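You operate a simulated robot arm through the tools that you are given. There is no shell and no other tool.

You run a simulated robot arm. Do the job below in one go: nothing can be reset, and whatever is moved stays where it is left.

TASK
Put sugar and sand in the clipped cup, slide it back and unclip it.
Fine: press the sugar button 2 x and the sand button 1 x over the cup; slide it back to LOAD; spill none; the green cup stays on the shuttle; leave the other cups and the salt button.

Only the result counts: the job must be done as asked and must still hold three seconds after the hand-in. Knocking over, shifting, dropping, spilling or breaking anything else fails it.

THE ROBOT
A 7-joint arm with a two-finger parallel gripper, fixed in place. Base frame: the origin is at the foot of the arm, x ahead of it, y to its left, z up. Readings come in m, rad, newtons and seconds.
Its first joint turns from -2.897 to 2.897 rad. Payload 1.57 kg.
The TCP is the grasp point between the finger pads, 0.03 m short of the fingertips. In the tool frame z runs along the fingers and y along their closing line. The gripper opens to 0.11 m. The fingers are 0.024 m wide and 0.012 m thick; the gripper's body (0.048 by 0.112 m) begins 0.078 m behind the TCP.
Orientation is that of the tool frame in the base frame, as a unit quaternion [x, y, z, w]. With the fingers straight down and closing along the base's y, the tool's x points along the base's -x, its y along +y and its z along -z.

THE INTERFACE
- The arm moves only by the tool send_rows. Its argument "rows" is a list that holds one entry, the list of rows, each a list of 7 numbers: the shift along the base's x, y, z in units of 200 mm (1.0 is 200 mm), then the turn, a rotation vector about the base's x, y, z in units of 90 degrees (1.0 is 90 degrees), then the finger opening in m, from 0 to 0.11. In form: [[[tx, ty, tz, ax, ay, az, grip], ...]]. A call has 1 to 20 rows; each row is the pose to reach, as a shift and turn from the pose commanded when the call began. A call with a number of a shift or a turn outside -1 to 1 is refused whole. A row lasts 0.2 s, in which the tool goes at most 0.05 m and 0.15 rad; a call with a longer step from one row to the next is refused whole, and so is a gripper value outside its range. Where a pose cannot be reached the arm comes as near as it can. A force on the tool above 40 N (or 10 N above the force at the start of the call, whichever is more), or a blocked arm, ends the call early, and 0.2 s more pass. Each finger travels about 0.108 m/s and halts on what it meets, pressing with about 41 N; the grip force reading is that of the motor and also rises with nothing between the fingers. The clock runs only during rows and for 0.2 s after the last one: add rows that repeat a pose to give the fingers time. The reply holds the time, the measured pose of the TCP, the force on the tool along the base axes, the opening and the grip force, in the units named above and with some noise, with the torque about the TCP (base axes, N m) and any sound that the robot's microphone picked up, and new pictures: "views" is both (left out), scene, wrist or none.
- Cameras (640 x 400 px; columns grow to the right, rows downward): "scene" is fixed at [0.0595, -0.5024, 1.4466]; the picture's right is [0.05, -1.00, 0.00], its down [-0.30, -0.01, -0.95] and it looks along [0.95, 0.04, -0.30] (base axes); focal length 214 px, centre (320, 200). "wrist" rides on the gripper at [0.07, 0.016, -0.141] in the tool frame; the picture's right is [-0.23, 0.97, 0.00], its down [-0.86, -0.20, -0.48] and it looks along [-0.47, -0.11, 0.88] (tool axes); focal length 222 px, centre (320, 200). There is no depth. A picture from a camera that has moved, and an enlarged one, comes with that camera's place and axes in the base frame and with its lens. The place of the scene camera against the robot may be out by one fixed shift of up to 0.018 m in any direction.
- slide_trunk(by): slides the trunk up (or, below 0, down) by that many m; the arm rides with it, the base frame stays. It gives what a move gives, with no picture.
- enlarge(camera, box): a new picture of the part [left, top, right, bottom] of that camera's present view, enlarged. No time passes.
- sign_off(): hands the job in; it is judged then, once.

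Nothing tells you positions but the pictures and the camera data. Unless the task says otherwise, let go and move clear before handing in.

The tools are called by a JSON object that holds its "name" and its "arguments". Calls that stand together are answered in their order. send_rows: Moves the arm, as the interface text tells. Its arguments: {"type":"object","properties":{"rows":{"type":"array","items":{"type":"array","items":{"type":"array","items":{"type":"number"}}}},"views":{"type":"string","enum":["both","scene","wrist","none"]}},"required":["rows"]} The other tools are called the same way: slide_trunk (by) slides the trunk up or down; enlarge (camera, box) takes an enlarged picture of a part of a camera's view; sign_off () hands the job in.

At the start:

```text
time: 0.0
eef_pos: [0.2516, -0.4232, 1.3735]
tcp_rot: [0.0, 1.0, 0.001, 0.001]
ft_force: [0.5, -0.2, 0.0]
wrist_torque: [0.0, 0.01, 0.03]
gripper_width: 0.1101
gripper_force: 0.1
trunk travel left (down, up): [-0.425, 0.185]
```

scene: 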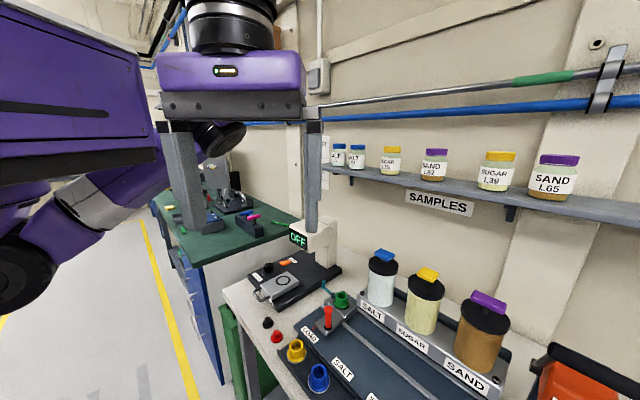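
wrist: 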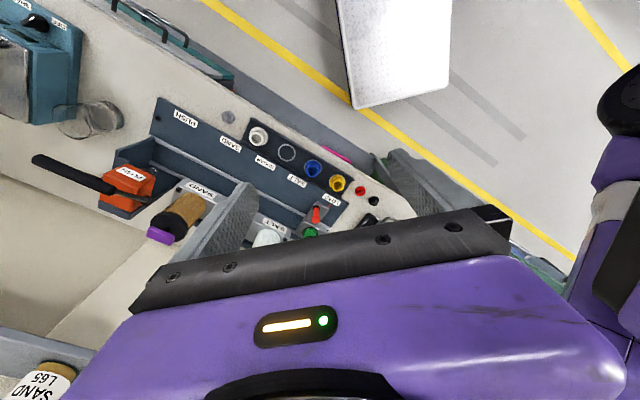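

I see a bench with a shuttle track, dispensers labelled salt, sugar and sand, and several cups near LOAD. I'll take enlarged pictures first to find out where everything is.

{"name": "enlarge", "arguments": {"camera": "scene", "box": [220, 220, 540, 400]}}

{"name": "enlarge", "arguments": {"camera": "wrist", "box": [20, 70, 420, 270]}}

{"name": "enlarge", "arguments": {"camera": "scene", "box": [280, 270, 400, 400]}}

```text
2.00 times, centred on (380, 310) of scene
camera zoom: at [0.0595, -0.5024, 1.4466], right [0.05, -1.0, 0.0], down [-0.3, -0.01, -0.95], along [0.95, 0.04, -0.3], focal length 429 px, centre (200, -20)
```

zoom: 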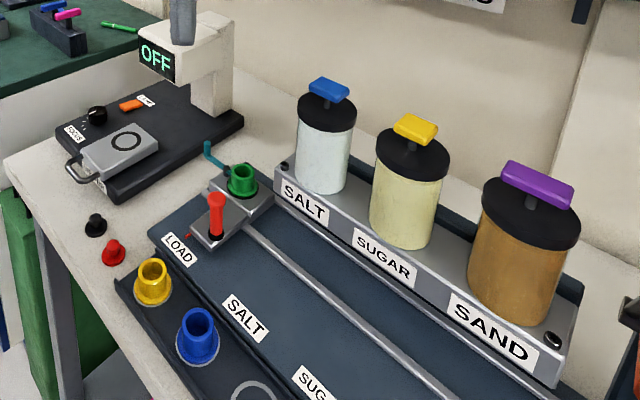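

```text
1.60 times, centred on (220, 170) of wrist
camera zoom: at [0.1818, -0.4043, 1.5152], right [0.23, 0.97, 0.0], down [0.86, -0.2, 0.48], along [0.47, -0.11, -0.88], focal length 355 px, centre (480, 248)
```

zoom: 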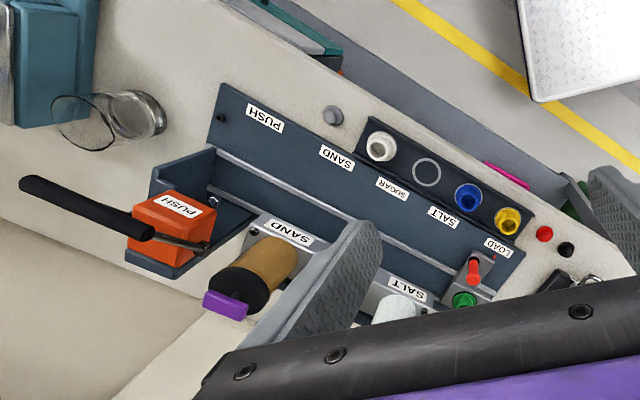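

```text
3.08 times, centred on (340, 335) of scene
camera zoom: at [0.0595, -0.5024, 1.4466], right [0.05, -1.0, 0.0], down [-0.3, -0.01, -0.95], along [0.95, 0.04, -0.3], focal length 660 px, centre (258, -215)
```

zoom: 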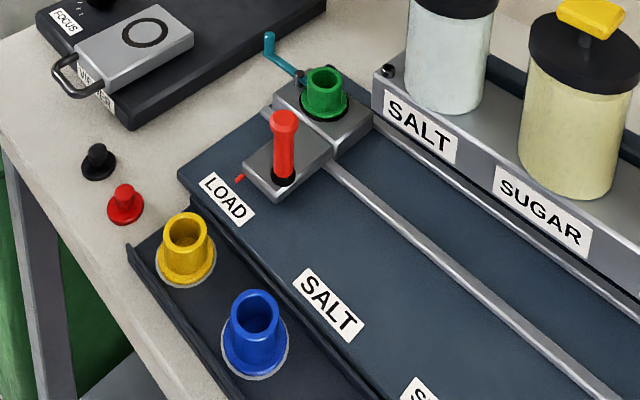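

The shuttle track runs at about 45 degrees, along base (-0.7,-0.7), from LOAD near (0.56,-0.45) to PUSH. The jars stand over the cup's path, with button tops near z 1.12. I'll turn the tool to line up with the track and move over it for a better look.

{"name": "send_rows", "arguments": {"rows": [[[0.12, -0.06, -0.05, 0, 0, -0.084, 0.11], [0.24, -0.12, -0.1, 0, 0, -0.168, 0.11], [0.36, -0.19, -0.15, 0, 0, -0.25, 0.11], [0.48, -0.25, -0.2, 0, 0, -0.334, 0.11], [0.6, -0.31, -0.25, 0, 0, -0.418, 0.11], [0.72, -0.38, -0.3, 0, 0, -0.5, 0.11], [0.72, -0.38, -0.3, 0, 0, -0.5, 0.11]]]}}

```text
time: 1.6
eef_pos: [0.3976, -0.4949, 1.3128]
tcp_rot: [0.384, 0.924, 0.001, -0.001]
ft_force: [-0.7, -0.2, -0.1]
wrist_torque: [0.0, 0.0, 0.01]
gripper_width: 0.1101
gripper_force: 0.1
trunk travel left (down, up): [-0.425, 0.185]
camera wrist: at [0.3597, -0.4341, 1.4539], right [0.85, 0.53, 0.0], down [0.46, -0.75, 0.48], along [0.25, -0.41, -0.88], focal length 222 px, centre (320, 200)
```

scene: 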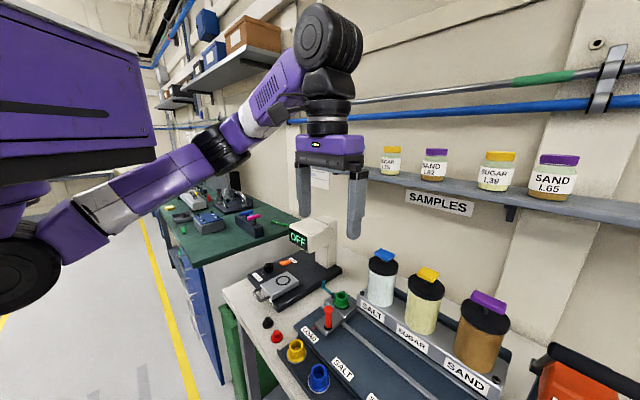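
wrist: 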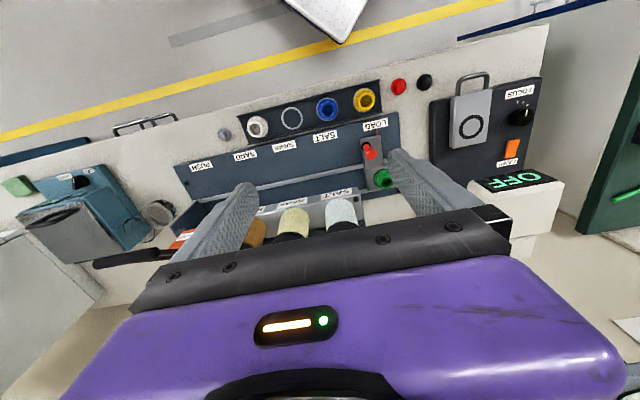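

The tool now lines up with the track. I'll enlarge the new view to measure the handle, cup, clip and jars.

{"name": "enlarge", "arguments": {"camera": "wrist", "box": [160, 70, 480, 270]}}

{"name": "enlarge", "arguments": {"camera": "wrist", "box": [320, 110, 432, 200]}}

{"name": "enlarge", "arguments": {"camera": "scene", "box": [300, 270, 370, 350]}}

{"name": "enlarge", "arguments": {"camera": "scene", "box": [350, 240, 520, 400]}}

```text
2.00 times, centred on (320, 170) of wrist
camera zoom: at [0.3597, -0.4341, 1.4539], right [0.85, 0.53, 0.0], down [0.46, -0.75, 0.48], along [0.25, -0.41, -0.88], focal length 444 px, centre (320, 260)
```

zoom: 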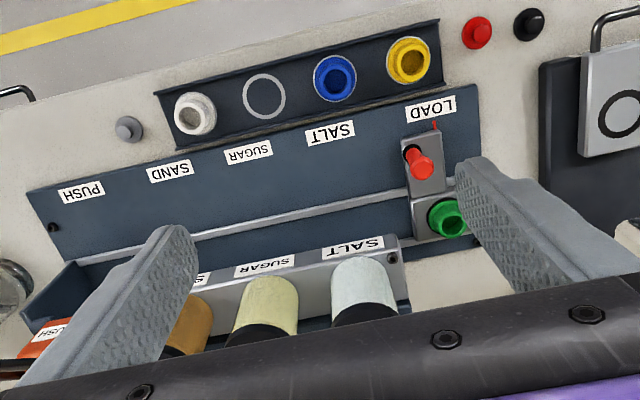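

```text
4.44 times, centred on (376, 155) of wrist
camera zoom: at [0.3597, -0.4341, 1.4539], right [0.85, 0.53, 0.0], down [0.46, -0.75, 0.48], along [0.25, -0.41, -0.88], focal length 987 px, centre (71, 400)
```

zoom: 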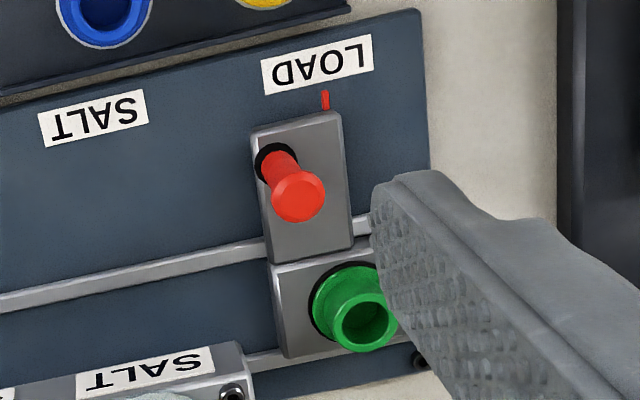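

```text
5.00 times, centred on (335, 310) of scene
camera zoom: at [0.0595, -0.5024, 1.4466], right [0.05, -1.0, 0.0], down [-0.3, -0.01, -0.95], along [0.95, 0.04, -0.3], focal length 1072 px, centre (245, -350)
```

zoom: 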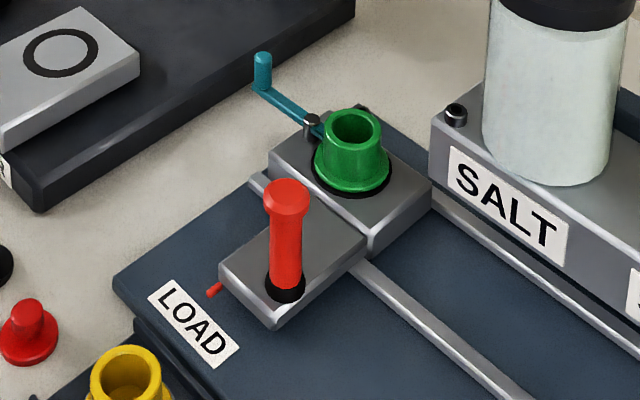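

```text
2.50 times, centred on (435, 320) of scene
camera zoom: at [0.0595, -0.5024, 1.4466], right [0.05, -1.0, 0.0], down [-0.3, -0.01, -0.95], along [0.95, 0.04, -0.3], focal length 536 px, centre (32, -100)
```

zoom: 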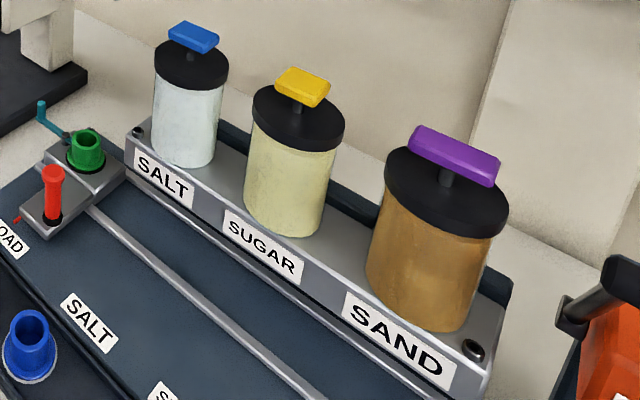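

Cross-checking the views puts the plate at z≈0.90 and the red handle at about (0.525,-0.50), with its top near 1.0. The cup rim is near (0.61,-0.545,0.96) and the buttons are near z 1.17. I'll move above LOAD for a closer look at the clip.

{"name": "send_rows", "arguments": {"rows": [[[0.165, -0.03, -0.05, 0, 0, 0, 0.11], [0.33, -0.06, -0.1, 0, 0, 0, 0.11], [0.5, -0.09, -0.15, 0, 0, 0, 0.11], [0.66, -0.12, -0.2, 0, 0, 0, 0.11], [0.83, -0.15, -0.25, 0, 0, 0, 0.11], [0.98, -0.17, -0.31, 0, 0, 0, 0.11], [0.98, -0.17, -0.31, 0, 0, 0, 0.11]]]}}

{"name": "enlarge", "arguments": {"camera": "wrist", "box": [200, 40, 440, 190]}}

```text
time: 3.2
eef_pos: [0.5916, -0.5293, 1.2513]
tcp_rot: [0.384, 0.924, 0.001, 0.001]
ft_force: [-0.7, -0.2, -0.3]
wrist_torque: [0.01, 0.03, 0.02]
gripper_width: 0.1099
gripper_force: 0.1
trunk travel left (down, up): [-0.425, 0.185]
camera wrist: at [0.5527, -0.4682, 1.392], right [0.85, 0.53, 0.0], down [0.46, -0.75, 0.48], along [0.25, -0.41, -0.88], focal length 222 px, centre (320, 200)
```

scene: 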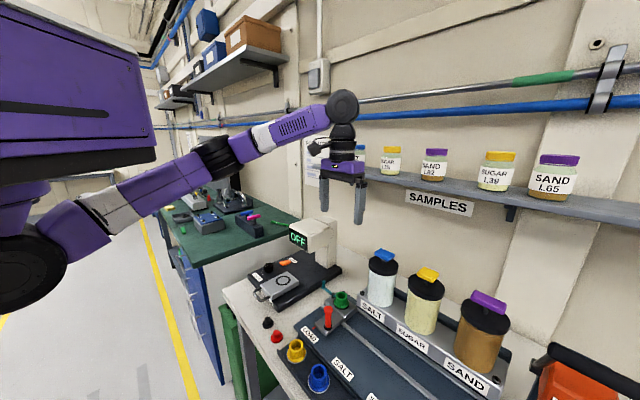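
wrist: 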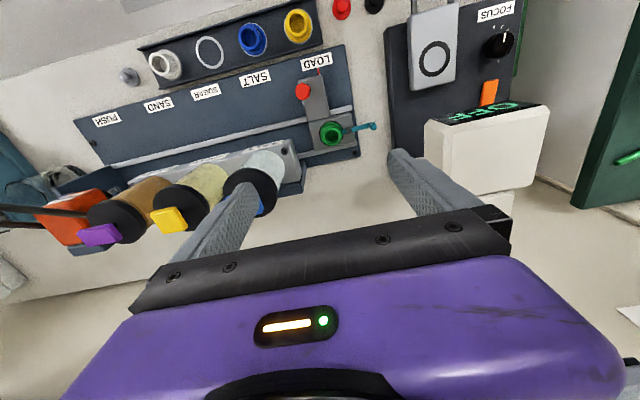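

```text
2.67 times, centred on (320, 115) of wrist
camera zoom: at [0.5527, -0.4682, 1.392], right [0.85, 0.53, 0.0], down [0.46, -0.75, 0.48], along [0.25, -0.41, -0.88], focal length 592 px, centre (320, 427)
```

zoom: 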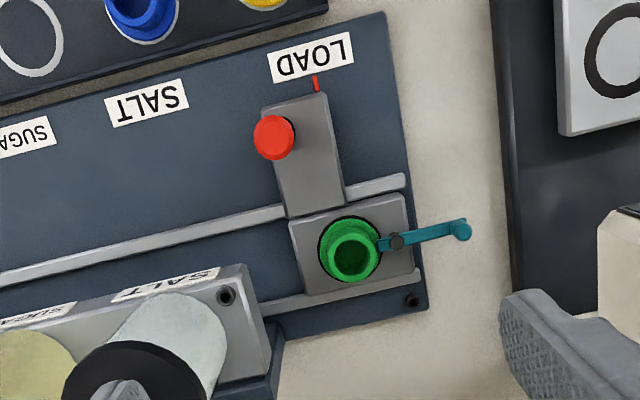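

The clip is a teal lever on a pivot post beside the cup, with an upright knob at its outer end. I'll zoom in further on it and on the jars.

{"name": "enlarge", "arguments": {"camera": "wrist", "box": [304, 95, 384, 155]}}

{"name": "enlarge", "arguments": {"camera": "scene", "box": [312, 272, 360, 312]}}

{"name": "enlarge", "arguments": {"camera": "wrist", "box": [60, 110, 300, 260]}}

```text
6.67 times, centred on (344, 125) of wrist
camera zoom: at [0.5527, -0.4682, 1.392], right [0.85, 0.53, 0.0], down [0.46, -0.75, 0.48], along [0.25, -0.41, -0.88], focal length 1481 px, centre (160, 700)
```

zoom: 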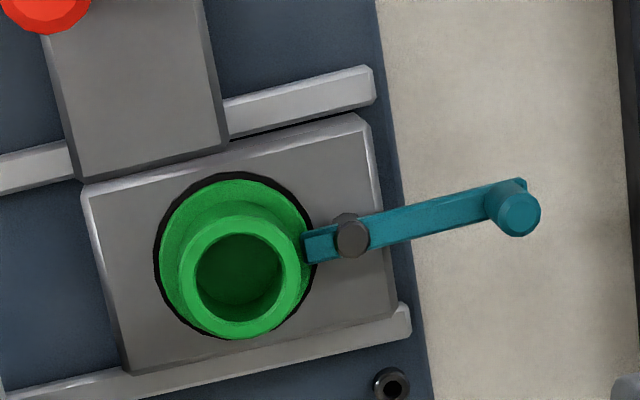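

```text
10.00 times, centred on (336, 292) of scene
camera zoom: at [0.0595, -0.5024, 1.4466], right [0.05, -1.0, 0.0], down [-0.3, -0.01, -0.95], along [0.95, 0.04, -0.3], focal length 2145 px, centre (160, -720)
```

zoom: 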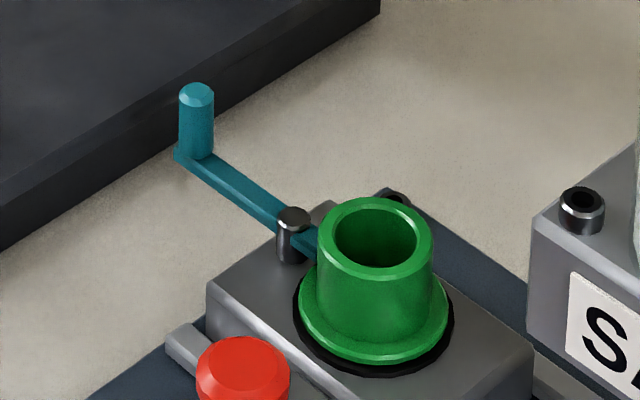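

```text
2.67 times, centred on (180, 185) of wrist
camera zoom: at [0.5527, -0.4682, 1.392], right [0.85, 0.53, 0.0], down [0.46, -0.75, 0.48], along [0.25, -0.41, -0.88], focal length 592 px, centre (693, 240)
```

zoom: 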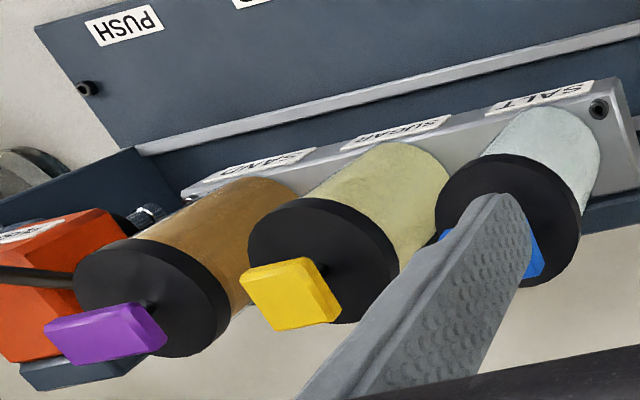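

The plate sits at z≈0.871 and the handle is near (0.537,-0.501), top about 0.96. The cup rim is near (0.629,-0.546) and the clip knob near (0.688,-0.487), with its pivot at (0.654,-0.521). Next I'll go above the red handle, tilted 10 degrees so the body leans away from the jars.

{"name": "send_rows", "arguments": {"rows": [[[-0.06, 0.03, -0.18, -0.016, -0.016, 0, 0.11], [-0.12, 0.06, -0.36, -0.032, -0.032, 0, 0.11], [-0.18, 0.09, -0.54, -0.048, -0.048, 0, 0.11], [-0.24, 0.12, -0.72, -0.064, -0.064, 0, 0.11], [-0.273, 0.14, -0.9, -0.0786, -0.0786, 0, 0.11], [-0.273, 0.14, -0.956, -0.0786, -0.0786, 0, 0.11], [-0.273, 0.14, -0.956, -0.0786, -0.0786, 0, 0.11]]]}}

{"name": "enlarge", "arguments": {"camera": "wrist", "box": [200, 60, 440, 210]}}

{"name": "enlarge", "arguments": {"camera": "scene", "box": [260, 220, 420, 340]}}

```text
time: 4.8
eef_pos: [0.5384, -0.5035, 1.0611]
tcp_rot: [0.382, 0.92, -0.034, 0.081]
ft_force: [-0.4, -0.7, -0.1]
wrist_torque: [0.02, -0.01, 0.0]
gripper_width: 0.1101
gripper_force: 0.1
trunk travel left (down, up): [-0.425, 0.185]
camera wrist: at [0.483, -0.4253, 1.1878], right [0.85, 0.53, 0.04], down [0.4, -0.68, 0.62], along [0.35, -0.51, -0.78], focal length 222 px, centre (320, 200)
```

scene: 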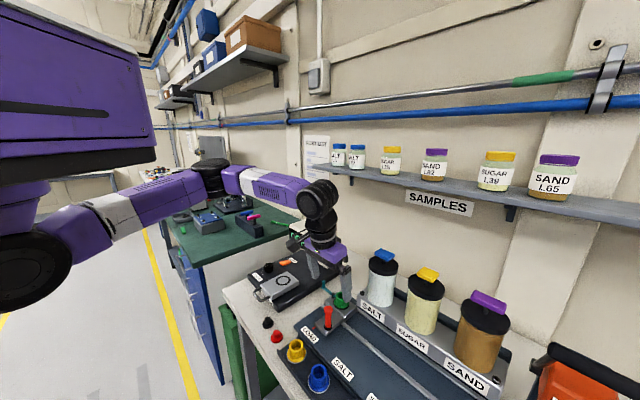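
wrist: 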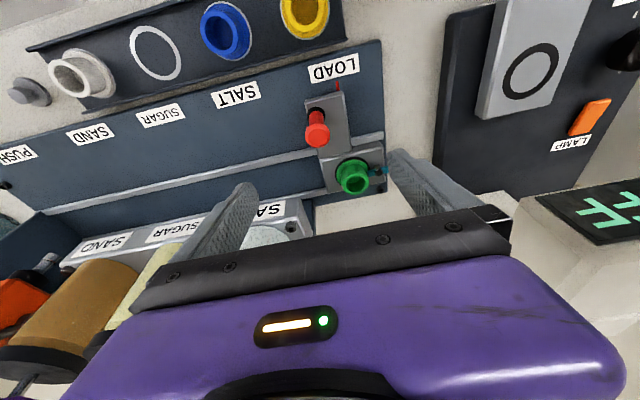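

```text
2.67 times, centred on (320, 135) of wrist
camera zoom: at [0.483, -0.4253, 1.1878], right [0.85, 0.53, 0.04], down [0.4, -0.68, 0.62], along [0.35, -0.51, -0.78], focal length 592 px, centre (320, 373)
```

zoom: 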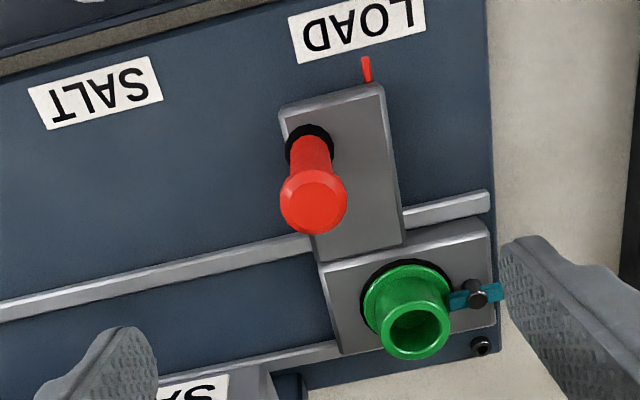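

```text
3.33 times, centred on (340, 280) of scene
camera zoom: at [0.0595, -0.5024, 1.4466], right [0.05, -1.0, 0.0], down [-0.3, -0.01, -0.95], along [0.95, 0.04, -0.3], focal length 715 px, centre (253, -67)
```

zoom: 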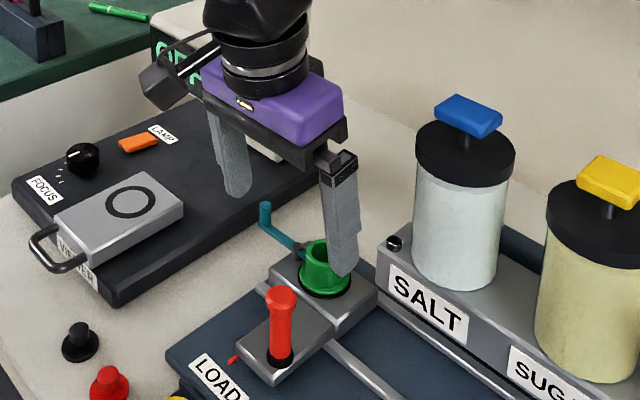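

The handle top triangulates well to (0.537,-0.500,0.959), with its base near z 0.893. I'll lower the open fingers around it and close.

{"name": "send_rows", "arguments": {"rows": [[[0, 0.012, -0.2, 0, 0, 0, 0.08], [0, 0.012, -0.4, 0, 0, 0, 0.07], [0, 0.012, -0.63, 0, 0, 0, 0.06], [0, 0.012, -0.63, 0, 0, 0, 0.045], [0, 0.012, -0.63, 0, 0, 0, 0.035], [0, 0.012, -0.63, 0, 0, 0, 0.035]]]}}

{"name": "enlarge", "arguments": {"camera": "wrist", "box": [200, 60, 440, 210]}}

{"name": "enlarge", "arguments": {"camera": "scene", "box": [260, 220, 420, 340]}}

```text
time: 6.2
eef_pos: [0.5358, -0.5027, 0.9362]
tcp_rot: [0.382, 0.92, -0.033, 0.081]
ft_force: [0.2, 0.5, -0.2]
wrist_torque: [-0.03, 0.02, 0.0]
gripper_width: 0.0349
gripper_force: 0.0
trunk travel left (down, up): [-0.425, 0.185]
camera wrist: at [0.4819, -0.4237, 1.0636], right [0.85, 0.53, 0.04], down [0.4, -0.68, 0.62], along [0.35, -0.51, -0.78], focal length 222 px, centre (320, 200)
```

scene: 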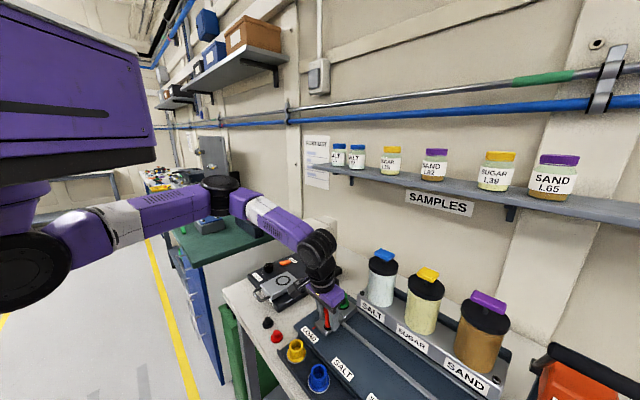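
wrist: 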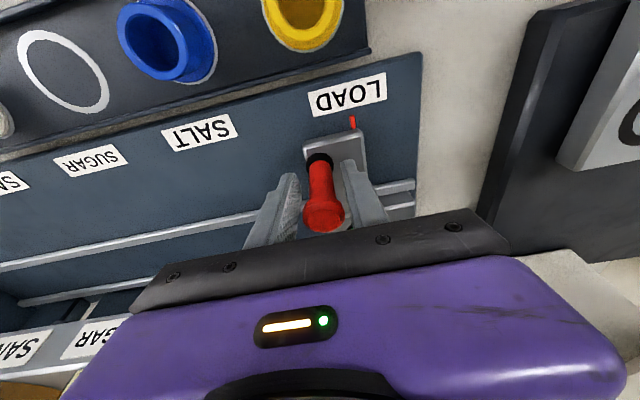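

```text
2.67 times, centred on (320, 135) of wrist
camera zoom: at [0.4819, -0.4237, 1.0636], right [0.85, 0.53, 0.04], down [0.4, -0.68, 0.62], along [0.35, -0.51, -0.78], focal length 592 px, centre (320, 373)
```

zoom: 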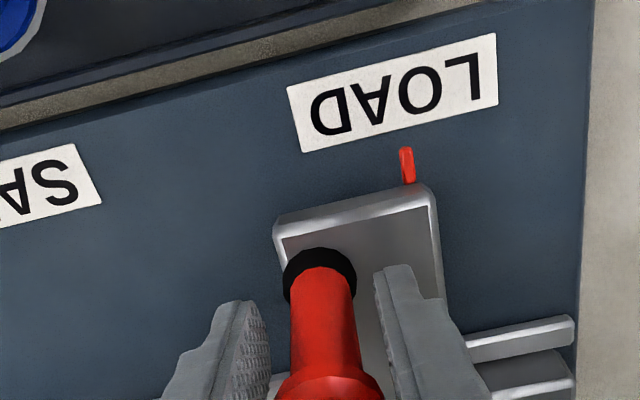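

```text
3.33 times, centred on (340, 280) of scene
camera zoom: at [0.0595, -0.5024, 1.4466], right [0.05, -1.0, 0.0], down [-0.3, -0.01, -0.95], along [0.95, 0.04, -0.3], focal length 715 px, centre (253, -67)
```

zoom: 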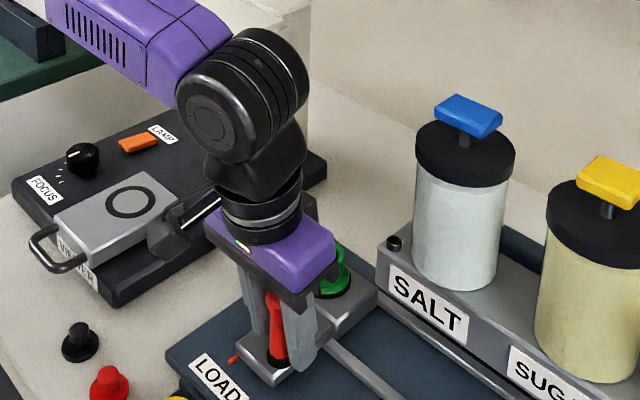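

The fingers straddle the handle cleanly, so I'll close on it.

{"name": "send_rows", "arguments": {"rows": [[[0, 0, 0, 0, 0, 0, 0.01], [0, 0, 0, 0, 0, 0, 0.01], [0, 0, 0, 0, 0, 0, 0.01]]], "views": "wrist"}}

```text
time: 7.0
eef_pos: [0.5368, -0.5014, 0.9362]
tcp_rot: [0.38, 0.921, -0.033, 0.08]
ft_force: [1.2, 1.7, -1.2]
wrist_torque: [-0.1, -0.07, 0.02]
gripper_width: 0.0268
gripper_force: 37.4
trunk travel left (down, up): [-0.425, 0.185]
camera wrist: at [0.482, -0.4236, 1.0637], right [0.85, 0.53, 0.04], down [0.4, -0.68, 0.62], along [0.36, -0.51, -0.78], focal length 222 px, centre (320, 200)
```

wrist: 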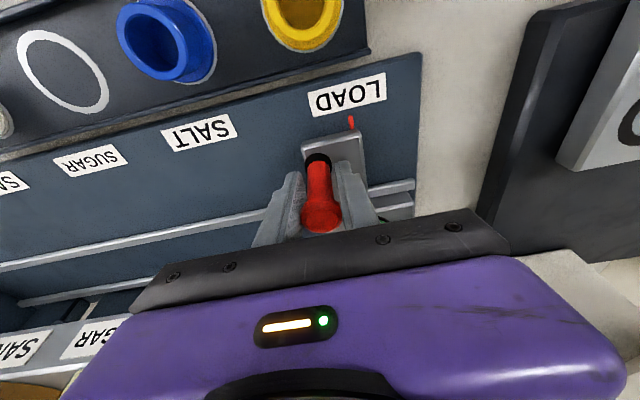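

I have the handle, at a width of 0.0268. I'll try a small slide of 2 cm along the track and watch the force.

{"name": "send_rows", "arguments": {"rows": [[[-0.025, -0.025, 0, 0, 0, 0, 0.01], [-0.05, -0.05, 0, 0, 0, 0, 0.01], [-0.0707, -0.0707, 0, 0, 0, 0, 0.01], [-0.0707, -0.0707, 0, 0, 0, 0, 0.01]]], "views": "both"}}

{"name": "enlarge", "arguments": {"camera": "wrist", "box": [200, 60, 440, 210]}}

```text
time: 8.0
eef_pos: [0.5224, -0.5168, 0.936]
tcp_rot: [0.382, 0.92, -0.035, 0.082]
ft_force: [-4.4, 4.1, 29.7]
wrist_torque: [-0.08, -0.12, 0.0]
gripper_width: 0.0267
gripper_force: 37.9
trunk travel left (down, up): [-0.425, 0.185]
camera wrist: at [0.4677, -0.4376, 1.0628], right [0.85, 0.53, 0.04], down [0.39, -0.68, 0.62], along [0.36, -0.51, -0.78], focal length 222 px, centre (320, 200)
```

scene: 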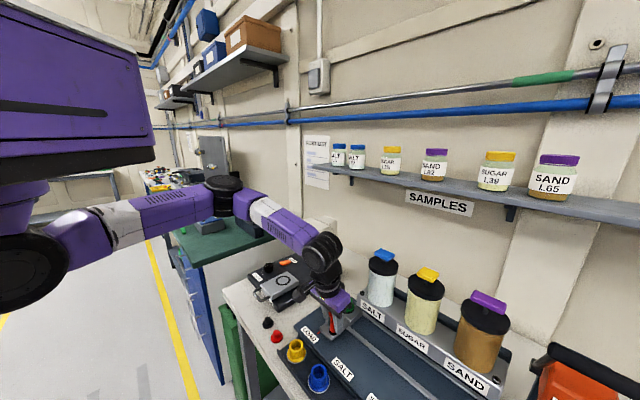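
wrist: 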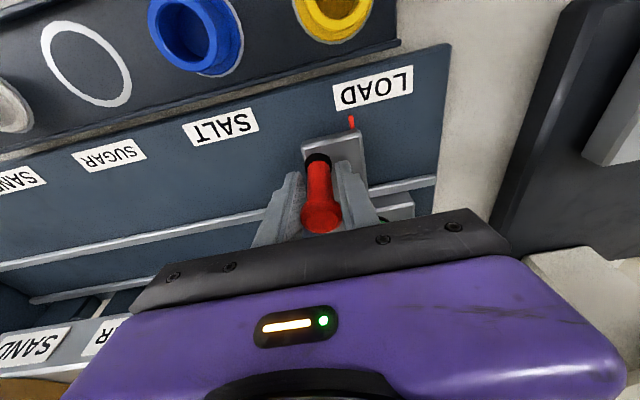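

```text
2.67 times, centred on (320, 135) of wrist
camera zoom: at [0.4677, -0.4376, 1.0628], right [0.85, 0.53, 0.04], down [0.39, -0.68, 0.62], along [0.36, -0.51, -0.78], focal length 592 px, centre (320, 373)
```

zoom: 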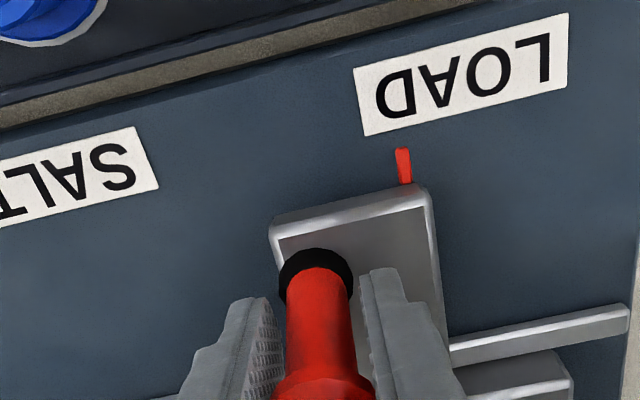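

The shuttle slides along, but an upward force of about 30 N has built up. I'll relax the grip briefly to shed it, then hold again.

{"name": "send_rows", "arguments": {"rows": [[[0, 0, 0, 0, 0, 0, 0.032], [0, 0, 0, 0, 0, 0, 0.032], [0, 0, 0, 0, 0, 0, 0.032]]], "views": "none"}}

{"name": "enlarge", "arguments": {"camera": "wrist", "box": [200, 60, 440, 210]}}

```text
time: 8.8
eef_pos: [0.5235, -0.5167, 0.9344]
tcp_rot: [0.382, 0.92, -0.034, 0.081]
ft_force: [-0.2, 0.5, -0.2]
wrist_torque: [0.02, 0.0, -0.01]
gripper_width: 0.0319
gripper_force: 0.1
trunk travel left (down, up): [-0.425, 0.185]
```

```text
2.67 times, centred on (320, 135) of wrist
camera zoom: at [0.4686, -0.4374, 1.0606], right [0.85, 0.53, 0.04], down [0.4, -0.68, 0.62], along [0.35, -0.51, -0.78], focal length 592 px, centre (320, 373)
```

zoom: 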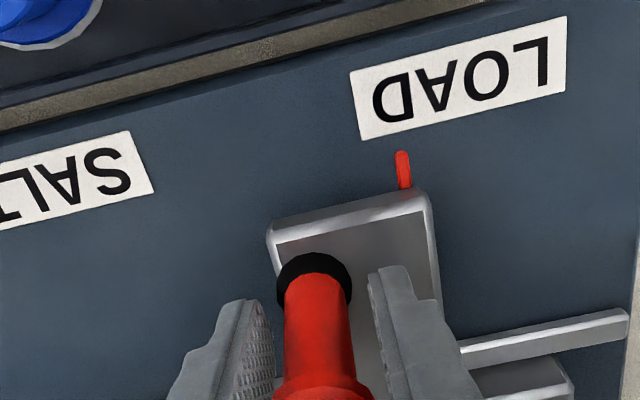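

Relaxing the grip cleared the force. I'll slide on with the fingers loosely caging the handle and check clearances partway.

{"name": "send_rows", "arguments": {"rows": [[[-0.05, -0.05, 0, 0, 0, 0, 0.029], [-0.12, -0.12, 0, 0, 0, 0, 0.029], [-0.19, -0.19, 0, 0, 0, 0, 0.029], [-0.26, -0.26, 0, 0, 0, 0, 0.029], [-0.32, -0.32, 0, 0, 0, 0, 0.029], [-0.37, -0.37, 0, 0, 0, 0, 0.029], [-0.4, -0.4, 0, 0, 0, 0, 0.029], [-0.4, -0.4, 0, 0, 0, 0, 0.029]]], "views": "both"}}

{"name": "enlarge", "arguments": {"camera": "scene", "box": [280, 240, 460, 375]}}

```text
time: 10.6
eef_pos: [0.442, -0.5957, 0.9347]
tcp_rot: [0.381, 0.92, -0.033, 0.081]
ft_force: [3.1, 3.0, 2.0]
wrist_torque: [-0.07, 0.07, 0.03]
gripper_width: 0.0327
gripper_force: 2.0
trunk travel left (down, up): [-0.425, 0.185]
camera wrist: at [0.3875, -0.5178, 1.0621], right [0.85, 0.53, 0.04], down [0.4, -0.68, 0.62], along [0.36, -0.51, -0.78], focal length 222 px, centre (320, 200)
```

scene: 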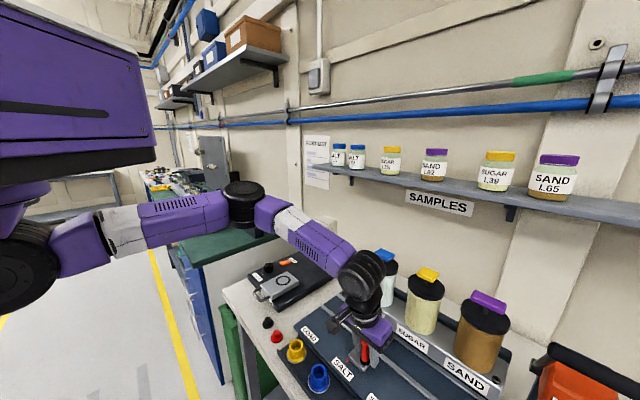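
wrist: 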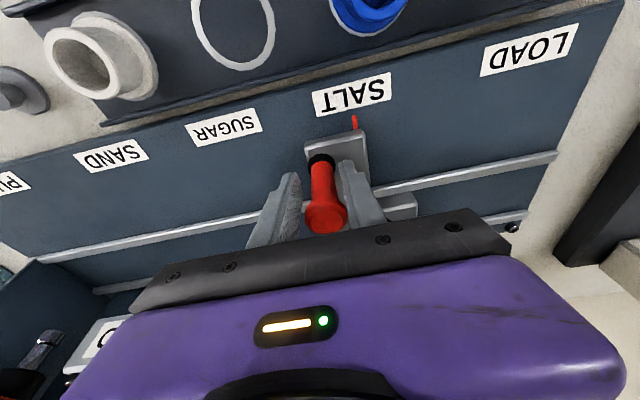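

```text
2.96 times, centred on (370, 308) of scene
camera zoom: at [0.0595, -0.5024, 1.4466], right [0.05, -1.0, 0.0], down [-0.3, -0.01, -0.95], along [0.95, 0.04, -0.3], focal length 636 px, centre (172, -118)
```

zoom: 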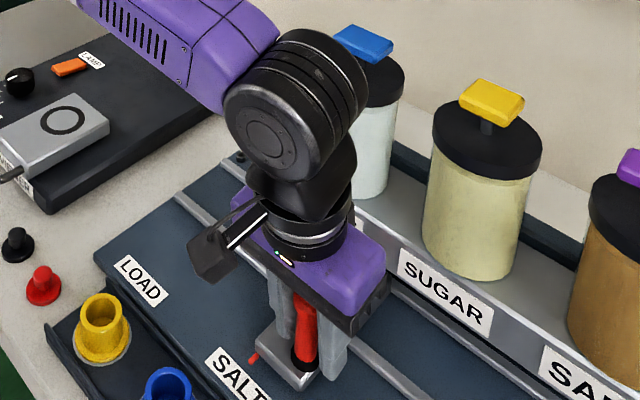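

The handle is now at the SALT mark and everything is clear. The sliding drag is about 4 N. I'll continue 11 cm to SUGAR.

{"name": "send_rows", "arguments": {"rows": [[[-0.05, -0.05, 0, 0, 0, 0, 0.027], [-0.12, -0.12, 0, 0, 0, 0, 0.027], [-0.19, -0.19, 0, 0, 0, 0, 0.027], [-0.26, -0.26, 0, 0, 0, 0, 0.027], [-0.32, -0.32, 0, 0, 0, 0, 0.027], [-0.36, -0.36, 0, 0, 0, 0, 0.027], [-0.385, -0.385, 0, 0, 0, 0, 0.027], [-0.385, -0.385, 0, 0, 0, 0, 0.027]]], "views": "both"}}

{"name": "enlarge", "arguments": {"camera": "wrist", "box": [200, 60, 440, 210]}}

{"name": "enlarge", "arguments": {"camera": "scene", "box": [320, 265, 500, 400]}}

```text
time: 12.4
eef_pos: [0.3663, -0.6712, 0.9355]
tcp_rot: [0.382, 0.92, -0.033, 0.081]
ft_force: [1.1, 1.9, 0.8]
wrist_torque: [-0.02, 0.02, -0.01]
gripper_width: 0.0281
gripper_force: 0.3
trunk travel left (down, up): [-0.425, 0.185]
camera wrist: at [0.3121, -0.5932, 1.0625], right [0.85, 0.53, 0.04], down [0.4, -0.68, 0.62], along [0.35, -0.51, -0.78], focal length 222 px, centre (320, 200)
```

scene: 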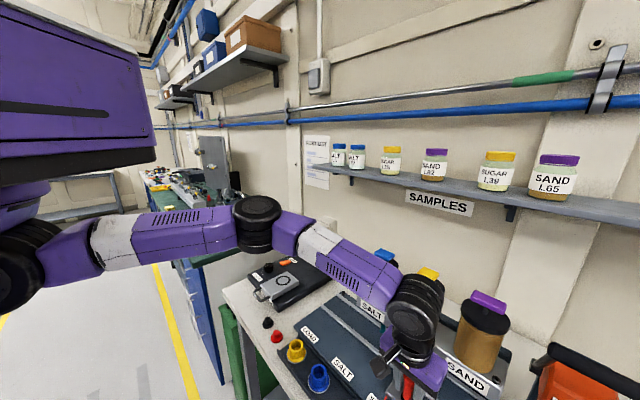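
wrist: 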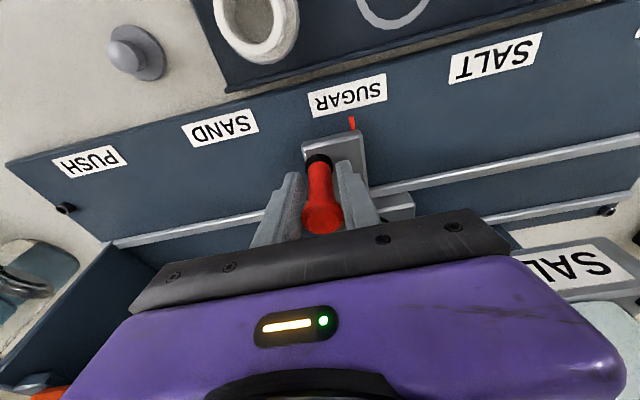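

```text
2.67 times, centred on (320, 135) of wrist
camera zoom: at [0.3121, -0.5932, 1.0625], right [0.85, 0.53, 0.04], down [0.4, -0.68, 0.62], along [0.35, -0.51, -0.78], focal length 592 px, centre (320, 373)
```

zoom: 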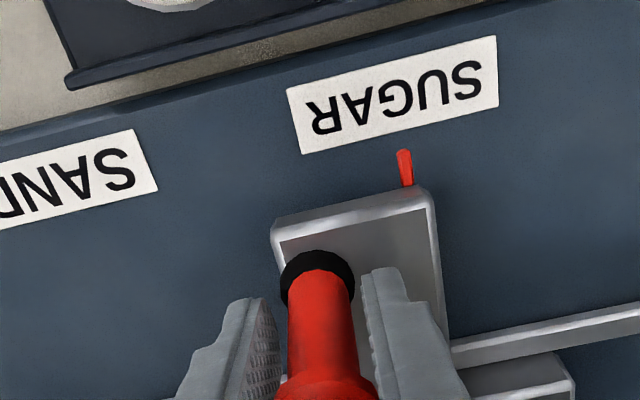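

```text
2.96 times, centred on (410, 332) of scene
camera zoom: at [0.0595, -0.5024, 1.4466], right [0.05, -1.0, 0.0], down [-0.3, -0.01, -0.95], along [0.95, 0.04, -0.3], focal length 636 px, centre (53, -193)
```

zoom: 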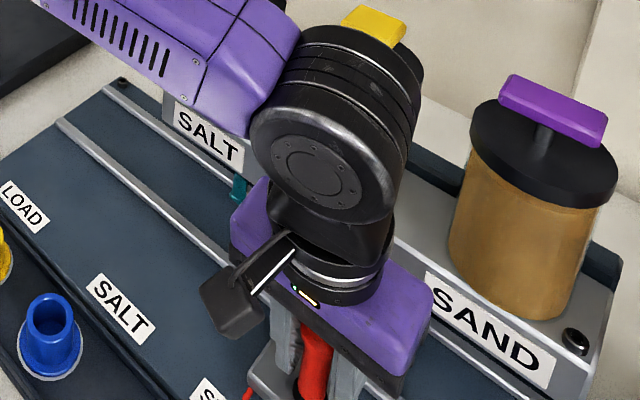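

The pointer lines up with the middle of the SUGAR label. I'll let go, rise clear and look down at the sugar button.

{"name": "send_rows", "arguments": {"rows": [[[0, 0, 0, 0, 0, 0, 0.05], [0, 0, 0, 0, 0, 0, 0.06], [0, 0, 0.12, 0, 0, 0, 0.06], [0, 0, 0.3, 0, 0, 0, 0.06], [0, 0, 0.5, 0, 0, 0, 0.06], [0, 0, 0.7, 0, 0, 0, 0.06], [0, 0, 0.9, 0, 0, 0, 0.06], [0, 0, 1.0, 0, 0, 0, 0.06]]], "views": "none"}}

{"name": "send_rows", "arguments": {"rows": [[[0, 0, 0.2, 0.0157, 0.0157, 0, 0.06], [0, 0, 0.4, 0.0314, 0.0314, 0, 0.04], [0, 0, 0.6, 0.0471, 0.0471, 0, 0.02], [0, 0, 0.75, 0.0628, 0.0628, 0, 0.0], [0, 0, 0.75, 0.0786, 0.0786, 0, 0.0], [0, 0, 0.75, 0.0786, 0.0786, 0, 0.0]]], "views": "both"}}

{"name": "enlarge", "arguments": {"camera": "wrist", "box": [160, 60, 480, 260]}}

{"name": "enlarge", "arguments": {"camera": "scene", "box": [320, 265, 500, 400]}}

```text
time: 14.2
eef_pos: [0.367, -0.67, 1.1341]
tcp_rot: [0.382, 0.92, -0.034, 0.081]
ft_force: [-0.4, 0.6, 0.4]
wrist_torque: [0.02, 0.02, 0.02]
gripper_width: 0.06
gripper_force: 0.1
trunk travel left (down, up): [-0.425, 0.185]
```

```text
time: 15.6
eef_pos: [0.3614, -0.6653, 1.2755]
tcp_rot: [0.386, 0.922, 0.007, -0.003]
ft_force: [0.0, 0.1, -0.5]
wrist_torque: [-0.01, 0.01, 0.0]
gripper_width: 0.0003
gripper_force: 21.0
out of reach, approached as far as the arm can: row 5, 6
trunk travel left (down, up): [-0.425, 0.185]
camera wrist: at [0.3237, -0.6061, 1.4179], right [0.85, 0.52, 0.01], down [0.46, -0.76, 0.47], along [0.25, -0.39, -0.88], focal length 222 px, centre (320, 200)
```

scene: 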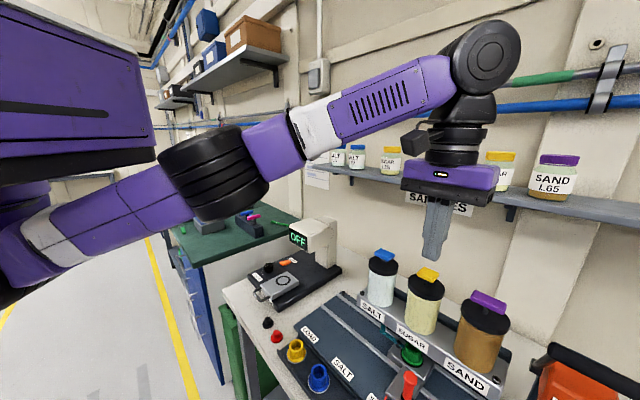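
wrist: 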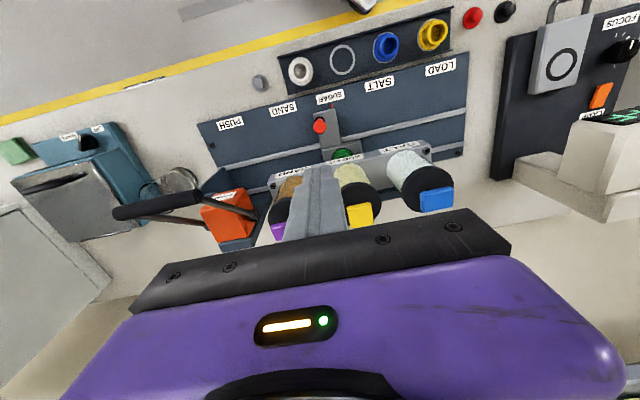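

```text
2.00 times, centred on (320, 160) of wrist
camera zoom: at [0.3237, -0.6061, 1.4179], right [0.85, 0.52, 0.01], down [0.46, -0.76, 0.47], along [0.25, -0.39, -0.88], focal length 444 px, centre (320, 280)
```

zoom: 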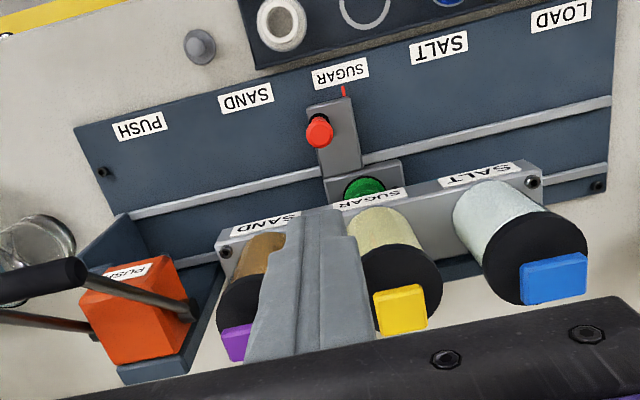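

```text
2.96 times, centred on (410, 332) of scene
camera zoom: at [0.0595, -0.5024, 1.4466], right [0.05, -1.0, 0.0], down [-0.3, -0.01, -0.95], along [0.95, 0.04, -0.3], focal length 636 px, centre (53, -193)
```

zoom: 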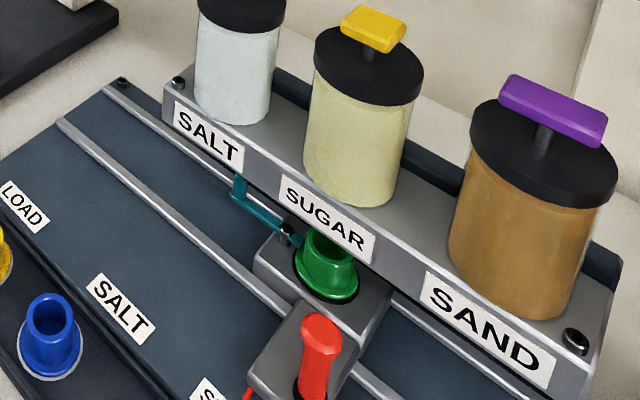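

The sugar button triangulates to about (0.4646,-0.7174), top z 1.14, and the cup sits under that outlet. I'll move over it with closed fingers.

{"name": "send_rows", "arguments": {"rows": [[[0.12, -0.06, -0.05, 0.0786, 0.0786, 0, 0], [0.25, -0.12, -0.1, 0.0786, 0.0786, 0, 0], [0.37, -0.18, -0.15, 0.0786, 0.0786, 0, 0], [0.49, -0.237, -0.18, 0.0786, 0.0786, 0, 0], [0.49, -0.237, -0.18, 0.0786, 0.0786, 0, 0]]], "views": "both"}}

{"name": "enlarge", "arguments": {"camera": "scene", "box": [340, 200, 500, 320]}}

{"name": "enlarge", "arguments": {"camera": "wrist", "box": [200, 100, 440, 250]}}

```text
refused: row 1 steps farther than a row can; nothing moved
```

```text
3.33 times, centred on (420, 260) of scene
camera zoom: at [0.0595, -0.5024, 1.4466], right [0.05, -1.0, 0.0], down [-0.3, -0.01, -0.95], along [0.95, 0.04, -0.3], focal length 715 px, centre (-13, 0)
```

zoom: 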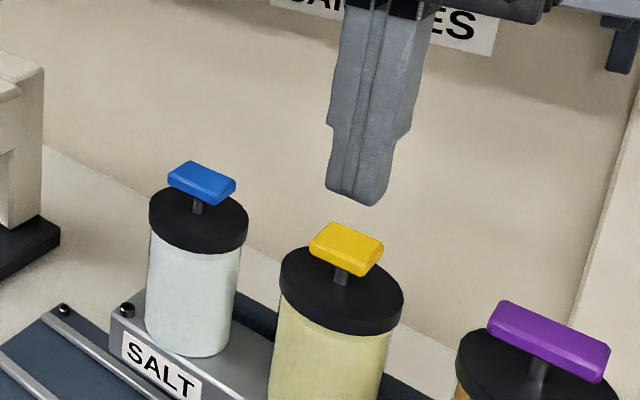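

```text
2.67 times, centred on (320, 175) of wrist
camera zoom: at [0.3237, -0.6061, 1.4179], right [0.85, 0.52, 0.01], down [0.46, -0.76, 0.47], along [0.25, -0.39, -0.88], focal length 592 px, centre (320, 267)
```

zoom: 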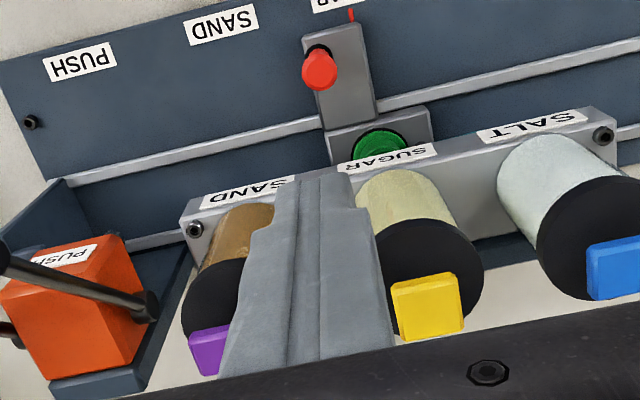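

That call was refused because I wrongly repeated the turn. I'll resend it with no turn.

{"name": "send_rows", "arguments": {"rows": [[[0.12, -0.06, -0.05, 0, 0, 0, 0], [0.25, -0.12, -0.1, 0, 0, 0, 0], [0.37, -0.18, -0.15, 0, 0, 0, 0], [0.49, -0.237, -0.18, 0, 0, 0, 0], [0.49, -0.237, -0.18, 0, 0, 0, 0]]], "views": "both"}}

{"name": "enlarge", "arguments": {"camera": "scene", "box": [340, 200, 500, 320]}}

{"name": "enlarge", "arguments": {"camera": "wrist", "box": [200, 100, 440, 250]}}

```text
time: 16.8
eef_pos: [0.4551, -0.6686, 1.2429]
tcp_rot: [0.385, 0.923, 0.0, 0.0]
ft_force: [0.6, -0.1, 0.4]
wrist_torque: [0.02, 0.01, -0.01]
gripper_width: 0.0
gripper_force: 21.6
out of reach, approached as far as the arm can: row 1, 2, 3, 4, 5
trunk travel left (down, up): [-0.425, 0.185]
camera wrist: at [0.4171, -0.6072, 1.3837], right [0.85, 0.53, 0.0], down [0.46, -0.75, 0.48], along [0.25, -0.41, -0.88], focal length 222 px, centre (320, 200)
```

scene: 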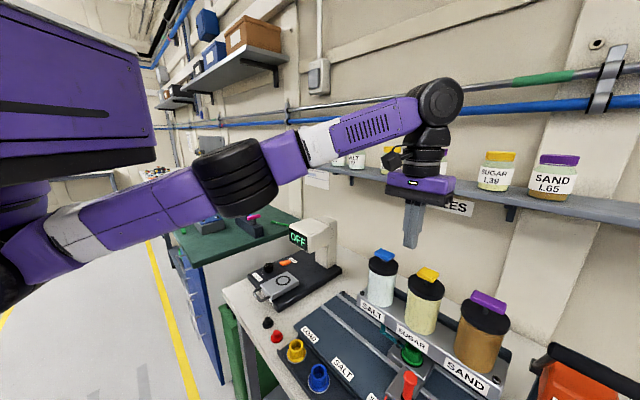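
wrist: 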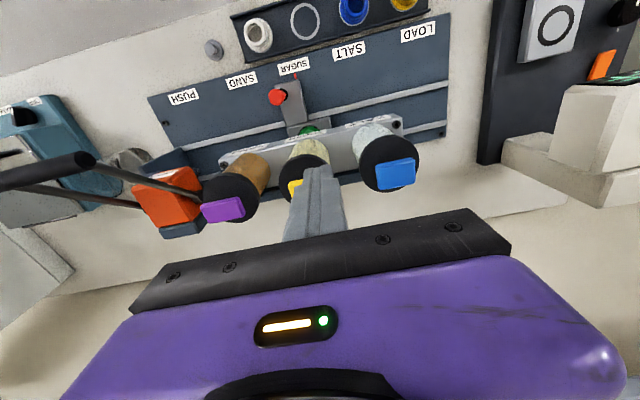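

```text
3.33 times, centred on (420, 260) of scene
camera zoom: at [0.0595, -0.5024, 1.4466], right [0.05, -1.0, 0.0], down [-0.3, -0.01, -0.95], along [0.95, 0.04, -0.3], focal length 715 px, centre (-13, 0)
```

zoom: 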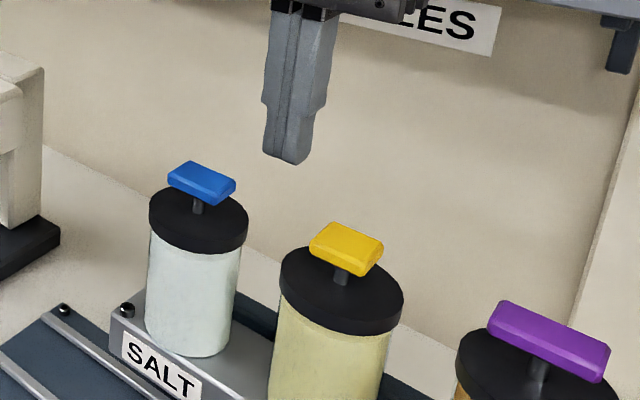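

```text
2.67 times, centred on (320, 175) of wrist
camera zoom: at [0.4171, -0.6072, 1.3837], right [0.85, 0.53, 0.0], down [0.46, -0.75, 0.48], along [0.25, -0.41, -0.88], focal length 592 px, centre (320, 267)
```

zoom: 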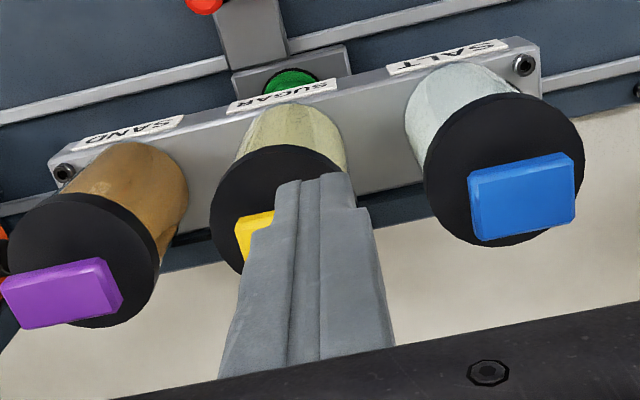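

With the trunk this low the arm can't stand upright at that reach and height. I'll raise the trunk by 0.12 m, since the tool is over clear space.

{"name": "slide_trunk", "arguments": {"by": 0.12}}

```text
time: 18.3
eef_pos: [0.4549, -0.6687, 1.3619]
tcp_rot: [0.384, 0.923, 0.0, 0.0]
ft_force: [-0.3, -0.6, 0.2]
wrist_torque: [0.05, 0.0, -0.02]
gripper_width: 0.0
gripper_force: 21.1
trunk travel left (down, up): [-0.545, 0.065]
```

{"name": "send_rows", "arguments": {"rows": [[[0.012, -0.06, -0.14, 0, 0, 0, 0], [0.024, -0.12, -0.28, 0, 0, 0, 0], [0.036, -0.18, -0.42, 0, 0, 0, 0], [0.0485, -0.2435, -0.56, 0, 0, 0, 0], [0.0485, -0.2435, -0.56, 0, 0, 0, 0]]], "views": "both"}}

{"name": "enlarge", "arguments": {"camera": "scene", "box": [340, 200, 500, 320]}}

{"name": "enlarge", "arguments": {"camera": "wrist", "box": [200, 100, 440, 250]}}

```text
time: 19.5
eef_pos: [0.4585, -0.6988, 1.2463]
tcp_rot: [0.383, 0.924, 0.0, 0.001]
ft_force: [-0.1, -0.4, -0.5]
wrist_torque: [-0.04, 0.02, 0.03]
gripper_width: 0.0
gripper_force: 21.1
out of reach, approached as far as the arm can: row 1, 2, 3, 4, 5
trunk travel left (down, up): [-0.545, 0.065]
camera wrist: at [0.4193, -0.6368, 1.3876], right [0.85, 0.53, 0.0], down [0.46, -0.75, 0.48], along [0.25, -0.41, -0.88], focal length 222 px, centre (320, 200)
```

scene: 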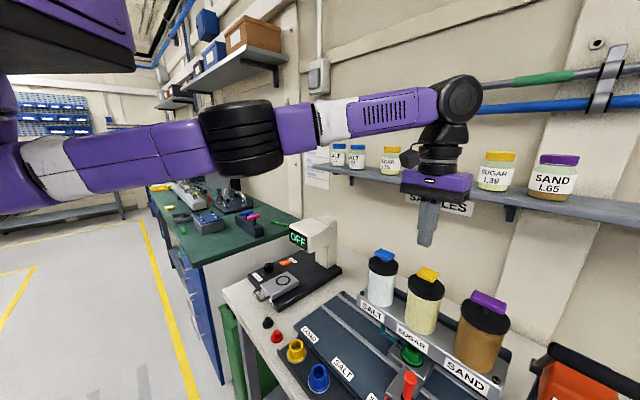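
wrist: 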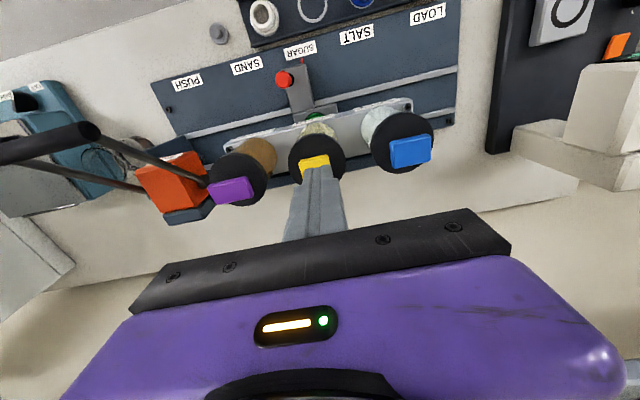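

```text
3.33 times, centred on (420, 260) of scene
camera zoom: at [0.0595, -0.5024, 1.4466], right [0.05, -1.0, 0.0], down [-0.3, -0.01, -0.95], along [0.95, 0.04, -0.3], focal length 715 px, centre (-13, 0)
```

zoom: 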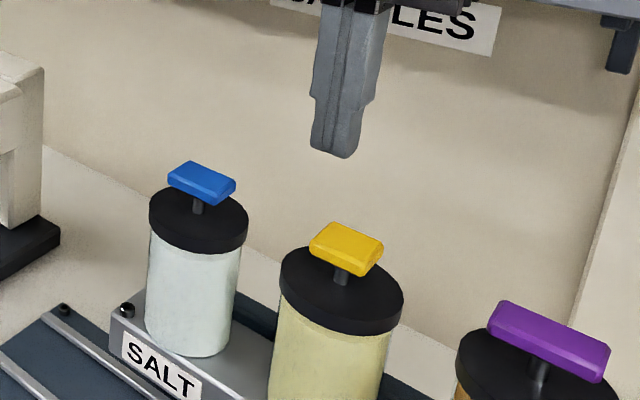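

```text
2.67 times, centred on (320, 175) of wrist
camera zoom: at [0.4193, -0.6368, 1.3876], right [0.85, 0.53, 0.0], down [0.46, -0.75, 0.48], along [0.25, -0.41, -0.88], focal length 592 px, centre (320, 267)
```

zoom: 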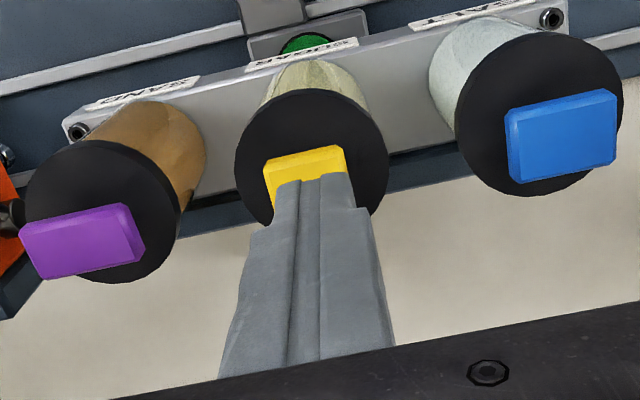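

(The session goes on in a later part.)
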